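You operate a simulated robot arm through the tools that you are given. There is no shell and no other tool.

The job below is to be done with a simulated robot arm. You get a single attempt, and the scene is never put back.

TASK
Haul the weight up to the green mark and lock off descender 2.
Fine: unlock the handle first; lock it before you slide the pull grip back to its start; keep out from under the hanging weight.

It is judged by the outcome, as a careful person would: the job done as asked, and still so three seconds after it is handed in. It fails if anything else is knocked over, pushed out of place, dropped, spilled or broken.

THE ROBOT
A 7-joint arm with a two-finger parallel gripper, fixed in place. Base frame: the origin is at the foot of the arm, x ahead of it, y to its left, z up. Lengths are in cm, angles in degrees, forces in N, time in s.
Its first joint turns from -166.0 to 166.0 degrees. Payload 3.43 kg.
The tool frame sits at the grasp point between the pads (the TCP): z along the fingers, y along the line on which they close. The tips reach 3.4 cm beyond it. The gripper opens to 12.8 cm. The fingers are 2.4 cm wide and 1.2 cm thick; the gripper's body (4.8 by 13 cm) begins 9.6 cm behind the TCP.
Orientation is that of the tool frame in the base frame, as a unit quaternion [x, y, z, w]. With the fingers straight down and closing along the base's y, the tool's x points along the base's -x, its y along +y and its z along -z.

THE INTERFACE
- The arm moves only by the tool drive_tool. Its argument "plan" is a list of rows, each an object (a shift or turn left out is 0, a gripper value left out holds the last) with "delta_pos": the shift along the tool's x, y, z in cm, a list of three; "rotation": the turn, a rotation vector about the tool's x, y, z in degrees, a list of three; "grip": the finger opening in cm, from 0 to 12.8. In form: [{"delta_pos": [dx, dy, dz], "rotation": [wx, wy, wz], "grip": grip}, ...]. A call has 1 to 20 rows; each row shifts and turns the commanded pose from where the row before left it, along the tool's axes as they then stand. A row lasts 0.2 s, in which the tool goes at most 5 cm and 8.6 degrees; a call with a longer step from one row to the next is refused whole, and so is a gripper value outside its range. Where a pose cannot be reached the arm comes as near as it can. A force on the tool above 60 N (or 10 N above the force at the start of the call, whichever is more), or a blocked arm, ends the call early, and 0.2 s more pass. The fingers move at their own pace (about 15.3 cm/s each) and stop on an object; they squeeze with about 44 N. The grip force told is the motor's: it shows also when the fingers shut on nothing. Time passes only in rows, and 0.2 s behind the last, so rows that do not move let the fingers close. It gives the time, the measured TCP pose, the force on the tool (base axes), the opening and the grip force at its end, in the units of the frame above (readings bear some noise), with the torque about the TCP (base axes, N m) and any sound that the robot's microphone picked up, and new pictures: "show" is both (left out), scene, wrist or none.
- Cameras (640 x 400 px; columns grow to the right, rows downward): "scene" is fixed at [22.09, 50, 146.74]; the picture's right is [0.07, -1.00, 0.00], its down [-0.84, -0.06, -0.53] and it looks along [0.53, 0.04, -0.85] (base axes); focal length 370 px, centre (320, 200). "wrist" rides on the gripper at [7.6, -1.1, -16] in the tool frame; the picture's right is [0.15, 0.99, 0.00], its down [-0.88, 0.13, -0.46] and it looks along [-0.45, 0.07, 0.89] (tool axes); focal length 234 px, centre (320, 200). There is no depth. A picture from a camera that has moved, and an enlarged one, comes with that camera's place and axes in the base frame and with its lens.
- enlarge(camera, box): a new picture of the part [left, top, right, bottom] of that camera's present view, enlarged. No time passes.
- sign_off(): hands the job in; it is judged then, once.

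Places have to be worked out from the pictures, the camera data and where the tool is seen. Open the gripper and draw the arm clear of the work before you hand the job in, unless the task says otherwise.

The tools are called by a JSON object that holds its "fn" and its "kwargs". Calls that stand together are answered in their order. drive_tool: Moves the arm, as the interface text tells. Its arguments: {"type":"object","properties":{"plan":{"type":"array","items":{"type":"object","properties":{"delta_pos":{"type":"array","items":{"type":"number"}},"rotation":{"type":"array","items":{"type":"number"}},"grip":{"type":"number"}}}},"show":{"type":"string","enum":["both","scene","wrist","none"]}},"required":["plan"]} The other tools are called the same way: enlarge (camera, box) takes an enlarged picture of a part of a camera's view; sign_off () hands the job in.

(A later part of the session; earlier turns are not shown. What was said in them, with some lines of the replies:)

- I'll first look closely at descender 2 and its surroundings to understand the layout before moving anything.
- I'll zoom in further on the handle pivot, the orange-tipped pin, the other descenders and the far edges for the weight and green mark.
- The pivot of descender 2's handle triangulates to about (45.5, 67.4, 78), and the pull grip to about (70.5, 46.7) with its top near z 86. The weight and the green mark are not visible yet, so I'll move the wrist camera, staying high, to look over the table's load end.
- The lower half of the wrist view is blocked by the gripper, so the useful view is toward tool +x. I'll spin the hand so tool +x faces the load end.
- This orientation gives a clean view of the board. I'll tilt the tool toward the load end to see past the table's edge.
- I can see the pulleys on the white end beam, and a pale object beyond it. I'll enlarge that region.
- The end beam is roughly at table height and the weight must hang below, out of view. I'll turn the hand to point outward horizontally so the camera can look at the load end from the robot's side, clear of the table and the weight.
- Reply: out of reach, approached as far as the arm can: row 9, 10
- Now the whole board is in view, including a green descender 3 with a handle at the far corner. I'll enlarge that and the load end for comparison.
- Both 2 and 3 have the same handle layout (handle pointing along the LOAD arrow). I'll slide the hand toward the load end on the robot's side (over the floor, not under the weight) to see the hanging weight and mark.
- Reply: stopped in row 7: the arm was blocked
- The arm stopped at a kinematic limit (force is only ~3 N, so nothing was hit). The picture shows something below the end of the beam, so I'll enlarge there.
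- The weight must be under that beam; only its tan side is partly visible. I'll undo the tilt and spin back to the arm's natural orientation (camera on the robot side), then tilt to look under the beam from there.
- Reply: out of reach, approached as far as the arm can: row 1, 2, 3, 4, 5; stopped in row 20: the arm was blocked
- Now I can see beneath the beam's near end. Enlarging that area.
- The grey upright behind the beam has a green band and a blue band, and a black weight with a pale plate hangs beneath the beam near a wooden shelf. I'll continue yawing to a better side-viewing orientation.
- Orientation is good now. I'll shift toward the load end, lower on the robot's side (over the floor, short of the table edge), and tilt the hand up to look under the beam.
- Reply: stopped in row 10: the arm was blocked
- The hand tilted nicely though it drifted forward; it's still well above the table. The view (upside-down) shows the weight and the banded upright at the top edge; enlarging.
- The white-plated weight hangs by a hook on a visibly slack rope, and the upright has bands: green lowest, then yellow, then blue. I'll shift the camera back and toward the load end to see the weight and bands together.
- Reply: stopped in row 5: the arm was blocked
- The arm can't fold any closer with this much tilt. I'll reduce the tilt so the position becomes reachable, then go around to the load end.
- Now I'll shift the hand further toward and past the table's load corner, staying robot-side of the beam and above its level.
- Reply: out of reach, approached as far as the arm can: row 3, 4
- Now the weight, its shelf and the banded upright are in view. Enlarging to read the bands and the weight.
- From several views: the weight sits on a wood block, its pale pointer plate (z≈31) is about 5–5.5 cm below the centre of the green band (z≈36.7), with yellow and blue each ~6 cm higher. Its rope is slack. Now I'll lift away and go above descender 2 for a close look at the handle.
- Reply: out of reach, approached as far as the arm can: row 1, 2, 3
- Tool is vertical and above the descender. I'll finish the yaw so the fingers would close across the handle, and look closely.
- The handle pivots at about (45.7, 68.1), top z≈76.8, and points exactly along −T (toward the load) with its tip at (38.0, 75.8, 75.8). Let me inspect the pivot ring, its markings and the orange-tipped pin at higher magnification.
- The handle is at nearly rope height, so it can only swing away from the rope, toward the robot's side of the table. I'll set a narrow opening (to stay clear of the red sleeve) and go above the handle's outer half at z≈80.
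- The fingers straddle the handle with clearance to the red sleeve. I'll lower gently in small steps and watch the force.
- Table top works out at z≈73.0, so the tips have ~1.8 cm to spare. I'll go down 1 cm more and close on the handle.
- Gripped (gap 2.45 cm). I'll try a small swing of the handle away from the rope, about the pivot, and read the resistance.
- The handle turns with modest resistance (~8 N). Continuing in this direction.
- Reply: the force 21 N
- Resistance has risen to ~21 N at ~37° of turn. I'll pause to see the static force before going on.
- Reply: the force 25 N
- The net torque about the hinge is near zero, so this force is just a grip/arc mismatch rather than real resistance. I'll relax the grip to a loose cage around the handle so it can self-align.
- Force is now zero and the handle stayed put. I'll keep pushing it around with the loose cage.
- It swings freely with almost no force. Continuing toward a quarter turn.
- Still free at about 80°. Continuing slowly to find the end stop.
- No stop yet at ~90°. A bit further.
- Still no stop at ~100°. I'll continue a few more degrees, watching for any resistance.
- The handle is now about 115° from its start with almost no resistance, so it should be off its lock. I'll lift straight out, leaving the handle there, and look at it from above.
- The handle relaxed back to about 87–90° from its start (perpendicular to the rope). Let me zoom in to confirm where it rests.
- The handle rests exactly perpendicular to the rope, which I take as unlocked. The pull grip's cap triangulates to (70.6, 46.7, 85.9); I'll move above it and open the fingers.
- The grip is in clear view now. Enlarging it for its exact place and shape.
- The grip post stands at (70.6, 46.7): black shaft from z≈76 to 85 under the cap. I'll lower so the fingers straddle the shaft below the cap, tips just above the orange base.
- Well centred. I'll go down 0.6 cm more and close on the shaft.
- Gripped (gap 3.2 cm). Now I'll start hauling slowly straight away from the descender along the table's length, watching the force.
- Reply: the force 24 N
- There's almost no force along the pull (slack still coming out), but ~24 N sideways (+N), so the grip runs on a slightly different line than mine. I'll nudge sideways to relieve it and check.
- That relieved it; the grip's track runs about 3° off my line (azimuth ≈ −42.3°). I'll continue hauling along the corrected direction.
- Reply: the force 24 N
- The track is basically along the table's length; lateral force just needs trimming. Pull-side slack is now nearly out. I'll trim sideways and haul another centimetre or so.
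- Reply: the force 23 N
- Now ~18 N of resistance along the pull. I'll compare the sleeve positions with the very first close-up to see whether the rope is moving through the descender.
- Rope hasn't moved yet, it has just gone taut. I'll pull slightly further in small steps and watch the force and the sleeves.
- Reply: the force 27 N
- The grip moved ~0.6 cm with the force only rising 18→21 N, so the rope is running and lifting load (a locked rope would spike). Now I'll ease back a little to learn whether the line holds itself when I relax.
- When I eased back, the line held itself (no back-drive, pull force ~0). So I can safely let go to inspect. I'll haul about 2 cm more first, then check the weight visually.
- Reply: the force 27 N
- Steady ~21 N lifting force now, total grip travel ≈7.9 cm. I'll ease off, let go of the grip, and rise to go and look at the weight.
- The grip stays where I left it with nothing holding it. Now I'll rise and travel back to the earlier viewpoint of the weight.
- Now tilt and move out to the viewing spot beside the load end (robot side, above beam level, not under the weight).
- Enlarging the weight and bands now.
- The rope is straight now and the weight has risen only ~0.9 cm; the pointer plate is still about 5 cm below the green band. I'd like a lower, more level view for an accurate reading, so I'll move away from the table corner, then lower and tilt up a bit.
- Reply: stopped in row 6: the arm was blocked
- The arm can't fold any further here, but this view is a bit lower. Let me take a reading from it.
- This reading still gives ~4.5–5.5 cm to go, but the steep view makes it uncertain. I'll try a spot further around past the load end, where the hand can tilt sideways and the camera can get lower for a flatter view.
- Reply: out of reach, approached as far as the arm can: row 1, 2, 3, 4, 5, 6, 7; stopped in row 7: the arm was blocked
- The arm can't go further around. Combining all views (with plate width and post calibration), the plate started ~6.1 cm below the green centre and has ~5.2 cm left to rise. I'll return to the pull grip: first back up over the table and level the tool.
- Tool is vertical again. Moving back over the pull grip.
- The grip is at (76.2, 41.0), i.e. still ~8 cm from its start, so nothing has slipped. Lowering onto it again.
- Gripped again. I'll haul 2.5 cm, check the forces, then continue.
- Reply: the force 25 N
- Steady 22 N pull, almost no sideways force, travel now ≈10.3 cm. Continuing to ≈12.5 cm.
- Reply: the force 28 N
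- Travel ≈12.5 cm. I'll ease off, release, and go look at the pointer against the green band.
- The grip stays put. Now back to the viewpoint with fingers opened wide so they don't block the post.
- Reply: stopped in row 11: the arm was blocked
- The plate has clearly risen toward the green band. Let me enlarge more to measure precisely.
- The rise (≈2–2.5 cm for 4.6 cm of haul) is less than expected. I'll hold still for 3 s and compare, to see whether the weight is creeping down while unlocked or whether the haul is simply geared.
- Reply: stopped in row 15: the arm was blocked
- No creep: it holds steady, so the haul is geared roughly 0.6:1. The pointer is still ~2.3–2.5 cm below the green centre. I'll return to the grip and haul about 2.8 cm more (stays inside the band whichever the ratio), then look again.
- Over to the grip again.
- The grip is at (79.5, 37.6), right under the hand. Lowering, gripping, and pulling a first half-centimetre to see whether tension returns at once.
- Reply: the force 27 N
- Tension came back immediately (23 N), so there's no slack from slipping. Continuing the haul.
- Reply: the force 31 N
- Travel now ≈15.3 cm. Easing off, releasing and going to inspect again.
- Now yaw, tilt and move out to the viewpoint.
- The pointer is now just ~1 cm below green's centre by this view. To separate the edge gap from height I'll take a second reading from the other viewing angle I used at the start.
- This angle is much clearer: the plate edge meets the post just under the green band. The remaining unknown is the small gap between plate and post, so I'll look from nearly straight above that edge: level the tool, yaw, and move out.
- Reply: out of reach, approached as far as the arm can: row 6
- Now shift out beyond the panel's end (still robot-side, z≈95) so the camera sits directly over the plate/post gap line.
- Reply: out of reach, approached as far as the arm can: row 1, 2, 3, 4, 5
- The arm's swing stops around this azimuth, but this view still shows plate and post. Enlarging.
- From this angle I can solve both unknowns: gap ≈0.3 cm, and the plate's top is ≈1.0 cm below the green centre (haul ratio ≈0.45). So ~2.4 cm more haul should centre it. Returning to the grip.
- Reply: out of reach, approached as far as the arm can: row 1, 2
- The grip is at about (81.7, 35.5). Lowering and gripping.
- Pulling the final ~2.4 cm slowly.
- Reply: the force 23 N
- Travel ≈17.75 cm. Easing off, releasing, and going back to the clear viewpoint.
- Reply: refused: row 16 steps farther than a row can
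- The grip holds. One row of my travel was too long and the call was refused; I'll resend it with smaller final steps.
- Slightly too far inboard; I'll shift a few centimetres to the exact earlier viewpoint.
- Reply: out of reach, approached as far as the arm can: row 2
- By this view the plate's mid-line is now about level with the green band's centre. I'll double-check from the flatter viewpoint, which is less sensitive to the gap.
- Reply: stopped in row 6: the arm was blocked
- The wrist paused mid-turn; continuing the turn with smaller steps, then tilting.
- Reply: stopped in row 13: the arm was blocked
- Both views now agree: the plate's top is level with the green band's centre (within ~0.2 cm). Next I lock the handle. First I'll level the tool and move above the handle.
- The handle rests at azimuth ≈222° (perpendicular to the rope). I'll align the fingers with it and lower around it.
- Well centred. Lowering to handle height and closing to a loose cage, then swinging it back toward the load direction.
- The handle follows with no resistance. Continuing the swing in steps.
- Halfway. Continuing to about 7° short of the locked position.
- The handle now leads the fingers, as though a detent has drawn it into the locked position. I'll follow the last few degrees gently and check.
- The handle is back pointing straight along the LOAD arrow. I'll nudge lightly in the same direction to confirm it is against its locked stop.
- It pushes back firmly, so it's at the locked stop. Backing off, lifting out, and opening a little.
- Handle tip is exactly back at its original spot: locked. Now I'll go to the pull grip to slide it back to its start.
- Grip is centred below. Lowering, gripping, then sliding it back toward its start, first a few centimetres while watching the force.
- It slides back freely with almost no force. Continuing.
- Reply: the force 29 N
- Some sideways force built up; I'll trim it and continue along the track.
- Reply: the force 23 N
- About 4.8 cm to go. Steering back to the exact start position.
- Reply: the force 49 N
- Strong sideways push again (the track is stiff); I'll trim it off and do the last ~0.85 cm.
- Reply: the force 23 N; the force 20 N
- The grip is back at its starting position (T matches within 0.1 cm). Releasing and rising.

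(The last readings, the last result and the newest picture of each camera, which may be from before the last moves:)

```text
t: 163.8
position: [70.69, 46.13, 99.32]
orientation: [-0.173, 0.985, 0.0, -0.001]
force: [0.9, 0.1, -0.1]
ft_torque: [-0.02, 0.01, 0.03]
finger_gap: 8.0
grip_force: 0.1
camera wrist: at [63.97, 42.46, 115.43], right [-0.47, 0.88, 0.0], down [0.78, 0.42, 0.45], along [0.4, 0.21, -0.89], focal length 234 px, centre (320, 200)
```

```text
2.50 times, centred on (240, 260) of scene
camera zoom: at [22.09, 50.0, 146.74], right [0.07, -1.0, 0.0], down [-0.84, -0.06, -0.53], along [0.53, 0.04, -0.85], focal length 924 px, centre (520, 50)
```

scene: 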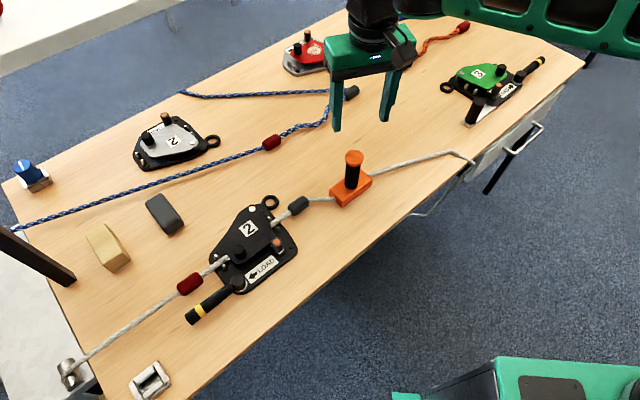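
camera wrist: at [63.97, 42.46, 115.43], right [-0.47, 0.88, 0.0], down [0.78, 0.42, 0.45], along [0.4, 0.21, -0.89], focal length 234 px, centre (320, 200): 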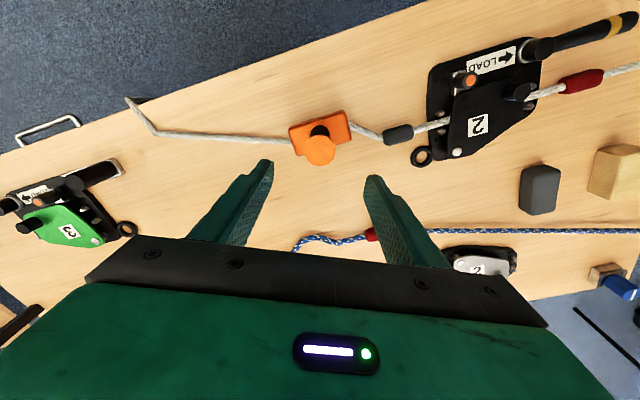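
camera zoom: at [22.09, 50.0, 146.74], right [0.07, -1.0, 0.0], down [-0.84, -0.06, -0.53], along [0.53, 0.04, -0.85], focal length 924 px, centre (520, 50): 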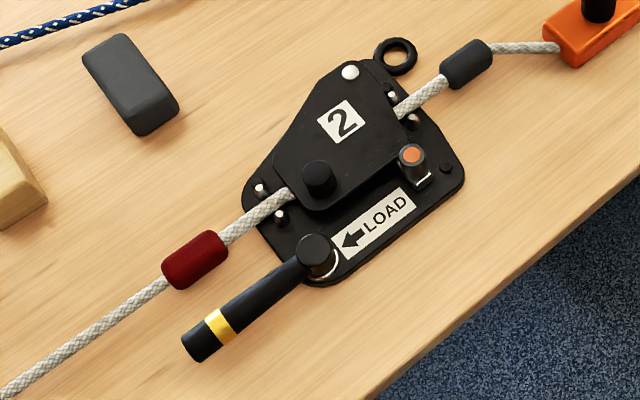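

Handle is locked as at the start; comparing with the first close-up, the grip is ~0.5 cm short of its original spot. I'll re-grip and push it the last half centimetre.

{"fn": "drive_tool", "kwargs": {"plan": [{"delta_pos": [-0.3, 0.07, 4]}, {"delta_pos": [0, 0, 4]}, {"delta_pos": [0, 0, 4]}, {"delta_pos": [0, 0, 4]}, {"delta_pos": [0, 0, 2.8]}, {"delta_pos": [0, 0, 0], "grip": 4.2}, {"delta_pos": [0, 0, 0], "grip": 3}, {"delta_pos": [0, 0, 0], "grip": 1.6}, {"delta_pos": [0, 0, 0], "grip": 1.6}], "show": "none"}}

{"fn": "drive_tool", "kwargs": {"plan": [{"delta_pos": [0.116, 0.249, 0]}, {"delta_pos": [0.116, 0.249, 0]}, {"delta_pos": [0, 0, 0]}], "show": "none"}}

{"fn": "enlarge", "kwargs": {"camera": "scene", "box": [270, 140, 400, 230]}}

```text
t: 165.8
position: [70.82, 46.41, 80.46]
orientation: [-0.173, 0.985, 0.0, -0.001]
force: [-4.2, -4.2, -5.0]
ft_torque: [1.77, -0.91, -0.41]
finger_gap: 3.21
grip_force: 45.1
```

```text
t: 166.6
position: [70.64, 46.55, 80.54]
orientation: [-0.173, 0.985, -0.001, -0.001]
force: [4.3, -5.7, -12.0]
ft_torque: [1.95, 0.17, 0.31]
finger_gap: 3.18
grip_force: 45.2
```

```text
4.44 times, centred on (335, 185) of scene
camera zoom: at [22.09, 50.0, 146.74], right [0.07, -1.0, 0.0], down [-0.84, -0.06, -0.53], along [0.53, 0.04, -0.85], focal length 1643 px, centre (253, 267)
```

zoom: 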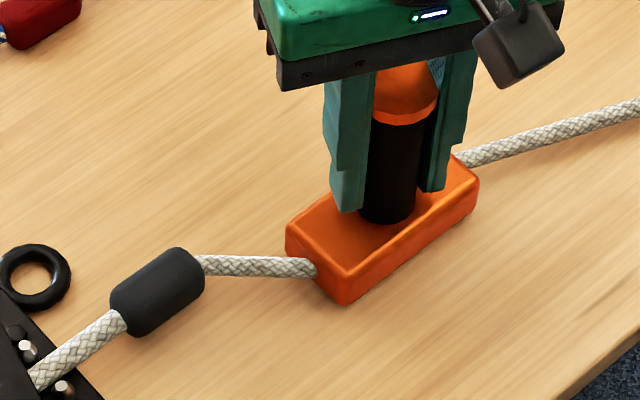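

The grip's base now matches its original picture position and meets a slight stop. Releasing, rising, and moving off toward the viewpoint to verify the weight.

{"fn": "drive_tool", "kwargs": {"plan": [{"delta_pos": [-0.03, -0.07, 0]}, {"delta_pos": [0, 0, 0], "grip": 4}, {"delta_pos": [0, 0, 0], "grip": 8}, {"delta_pos": [0, 0, 0], "grip": 8}, {"delta_pos": [0, 0, -4]}, {"delta_pos": [0, 0, -4]}, {"delta_pos": [0, 0, -4]}, {"delta_pos": [0, 0, -4]}, {"delta_pos": [0, 0, -4]}, {"rotation": [0, 0, 8.2]}, {"rotation": [0, 0, 8.2]}, {"rotation": [0, 0, 8.2]}, {"rotation": [0, 0, 8.2]}, {"rotation": [0, 0, 8.2]}, {"rotation": [0, 0, 8.2]}], "show": "scene"}}

{"fn": "enlarge", "kwargs": {"camera": "scene", "box": [270, 140, 400, 230]}}

```text
t: 169.8
position: [70.72, 46.69, 100.56]
orientation: [0.253, 0.968, -0.002, -0.001]
force: [0.7, 0.1, -0.1]
ft_torque: [0.0, 0.01, 0.0]
finger_gap: 7.98
grip_force: 0.0
```

scene: 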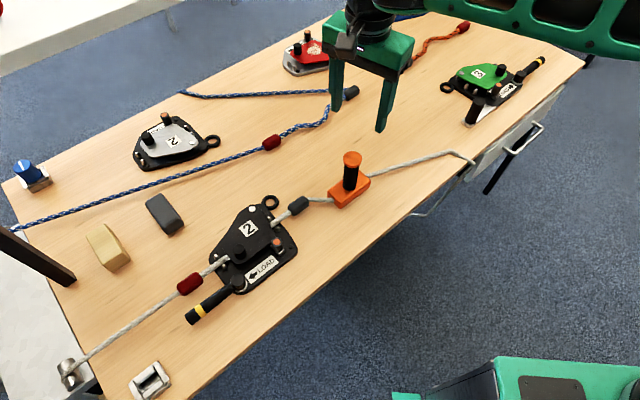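

```text
4.44 times, centred on (335, 185) of scene
camera zoom: at [22.09, 50.0, 146.74], right [0.07, -1.0, 0.0], down [-0.84, -0.06, -0.53], along [0.53, 0.04, -0.85], focal length 1643 px, centre (253, 267)
```

zoom: 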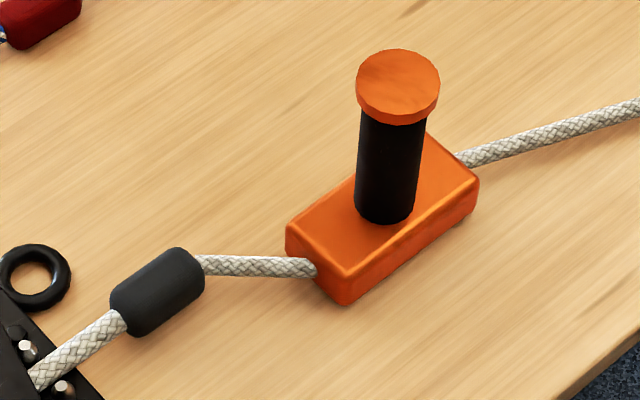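

The grip is exactly back at its start. Now verifying the weight against the green band from the earlier viewpoint.

{"fn": "drive_tool", "kwargs": {"plan": [{"delta_pos": [4.65, -0.18, 0]}, {"delta_pos": [4.65, -0.18, 0]}, {"delta_pos": [4.65, -0.18, 0]}, {"delta_pos": [4.65, -0.18, 0]}, {"delta_pos": [4.65, -0.18, 0], "grip": 12.8}, {"delta_pos": [4.65, -0.18, 0]}, {"delta_pos": [4.65, -0.18, 0]}, {"delta_pos": [4.65, -0.18, 0]}, {"delta_pos": [4.65, -0.18, 0]}, {"delta_pos": [4.65, -0.18, 0]}, {"delta_pos": [4.65, -0.18, 0]}, {"delta_pos": [4.65, -0.18, 0]}, {"delta_pos": [4.65, -0.18, 0]}, {"delta_pos": [3.0, -0.1, 3.6]}, {"delta_pos": [2.0, 0, 3.6]}, {"delta_pos": [0, 0, 0]}], "show": "wrist"}}

{"fn": "enlarge", "kwargs": {"camera": "wrist", "box": [450, 80, 510, 120]}}

```text
t: 173.2
position: [12.36, 76.34, 93.4]
orientation: [0.253, 0.967, -0.001, 0.001]
force: [-0.2, -0.2, 0.1]
ft_torque: [-0.01, -0.02, -0.03]
finger_gap: 12.79
grip_force: 0.1
camera wrist: at [5.13, 79.03, 109.45], right [0.36, 0.93, 0.0], down [0.83, -0.32, 0.46], along [0.42, -0.16, -0.89], focal length 234 px, centre (320, 200)
```

wrist: 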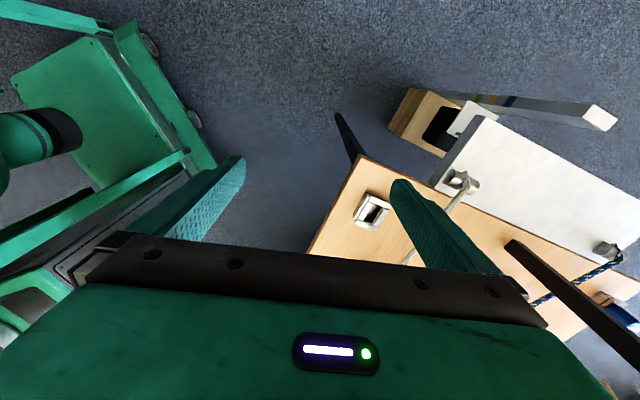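

```text
10.00 times, centred on (480, 100) of wrist
camera zoom: at [5.13, 79.03, 109.45], right [0.36, 0.93, 0.0], down [0.83, -0.32, 0.46], along [0.42, -0.16, -0.89], focal length 2342 px, centre (-1280, 1200)
```

zoom: 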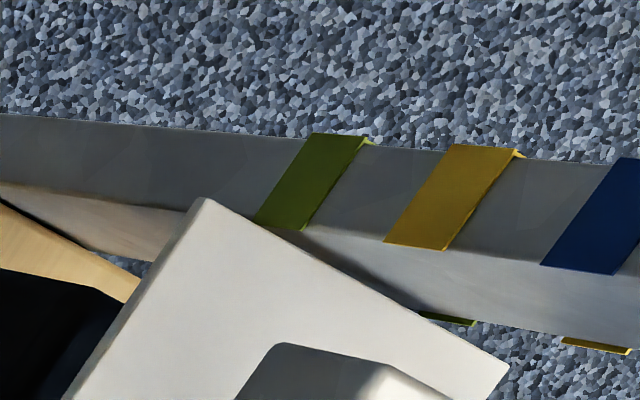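

Unchanged after locking and sliding the grip back: the pointer plate is level with the green band. Now I'll draw the arm clear, back to its high starting area with the gripper open.

{"fn": "drive_tool", "kwargs": {"plan": [{"delta_pos": [-1.5, -0.4, -4]}, {"delta_pos": [-4.4, -1.3, -0.8]}, {"delta_pos": [-4.4, -1.3, -0.8]}, {"delta_pos": [-4.4, -1.3, -0.8]}, {"delta_pos": [-4.4, -1.3, -0.8]}, {"delta_pos": [-4.4, -1.3, -0.8]}, {"delta_pos": [-4.4, -1.3, -0.8]}, {"delta_pos": [-4.4, -1.3, -0.8]}, {"delta_pos": [-4.4, -1.3, -0.8]}, {"delta_pos": [-4.4, -1.3, -0.8]}, {"delta_pos": [-4.4, -1.3, -0.8]}, {"delta_pos": [-4.4, -1.3, 0]}, {"delta_pos": [-4.4, -1.3, 0]}, {"delta_pos": [-4.4, -1.3, 0]}, {"delta_pos": [0, 0, 0]}], "show": "both"}}

{"fn": "enlarge", "kwargs": {"camera": "scene", "box": [160, 140, 400, 340]}}

```text
t: 176.4
position: [55.06, 32.63, 105.61]
orientation: [0.253, 0.967, -0.001, 0.0]
force: [-0.1, -1.0, 0.2]
ft_torque: [0.0, 0.02, -0.02]
finger_gap: 12.79
grip_force: 0.3
camera wrist: at [47.82, 35.35, 121.61], right [0.36, 0.93, 0.0], down [0.83, -0.32, 0.46], along [0.43, -0.16, -0.89], focal length 234 px, centre (320, 200)
```

scene: 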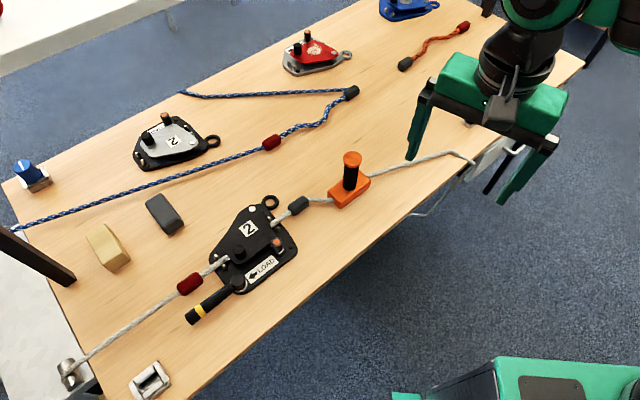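
wrist: 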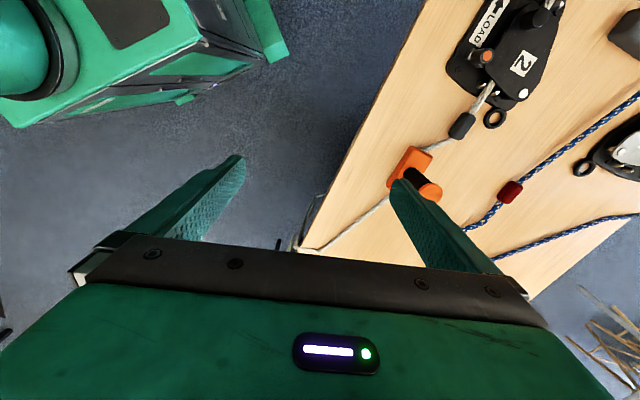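

```text
2.00 times, centred on (280, 240) of scene
camera zoom: at [22.09, 50.0, 146.74], right [0.07, -1.0, 0.0], down [-0.84, -0.06, -0.53], along [0.53, 0.04, -0.85], focal length 739 px, centre (400, 120)
```

zoom: 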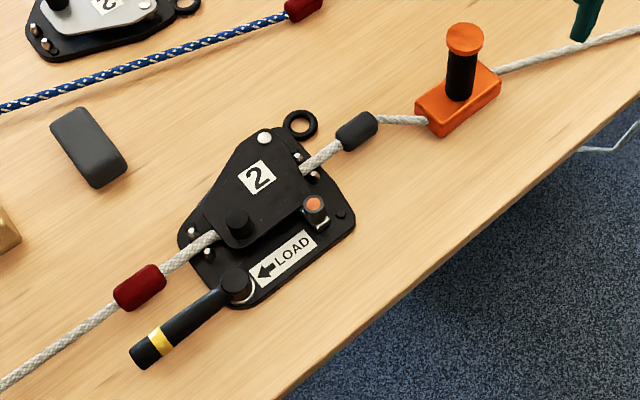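

The weight's pointer is at the green mark and has not moved since the handle was locked. The handle points along the LOAD arrow, the pull grip is back at its start, nothing else has been disturbed, and the arm is clear with the gripper open. I'm handing the job in.

{"fn": "sign_off", "kwargs": {}}

```text
The job is handed in.
```

I hauled the weight up to the green mark, locked descender 2 and handed the job in. I don't have the judge's result.

- **Weight:** its pointer plate is about level with the centre of the green band. I measured this from two camera angles, and my reading could be off by a few millimetres. A repeat check from one angle, after locking and sliding the grip back, showed no change.
- **Order of steps:** I unlocked the handle first, then hauled in four pulls, checking the level after each. I locked the handle before sliding the pull grip back.
- **Handle:** it points along the LOAD arrow, exactly where it started, and resisted a light push, so it is against its locked stop.
- **Pull grip:** it is back at its starting spot, matching the first picture.
- **Surroundings:** the last pictures show nothing else moved or knocked over, and the arm never went under the weight. The gripper is open and the arm is back near its starting position.
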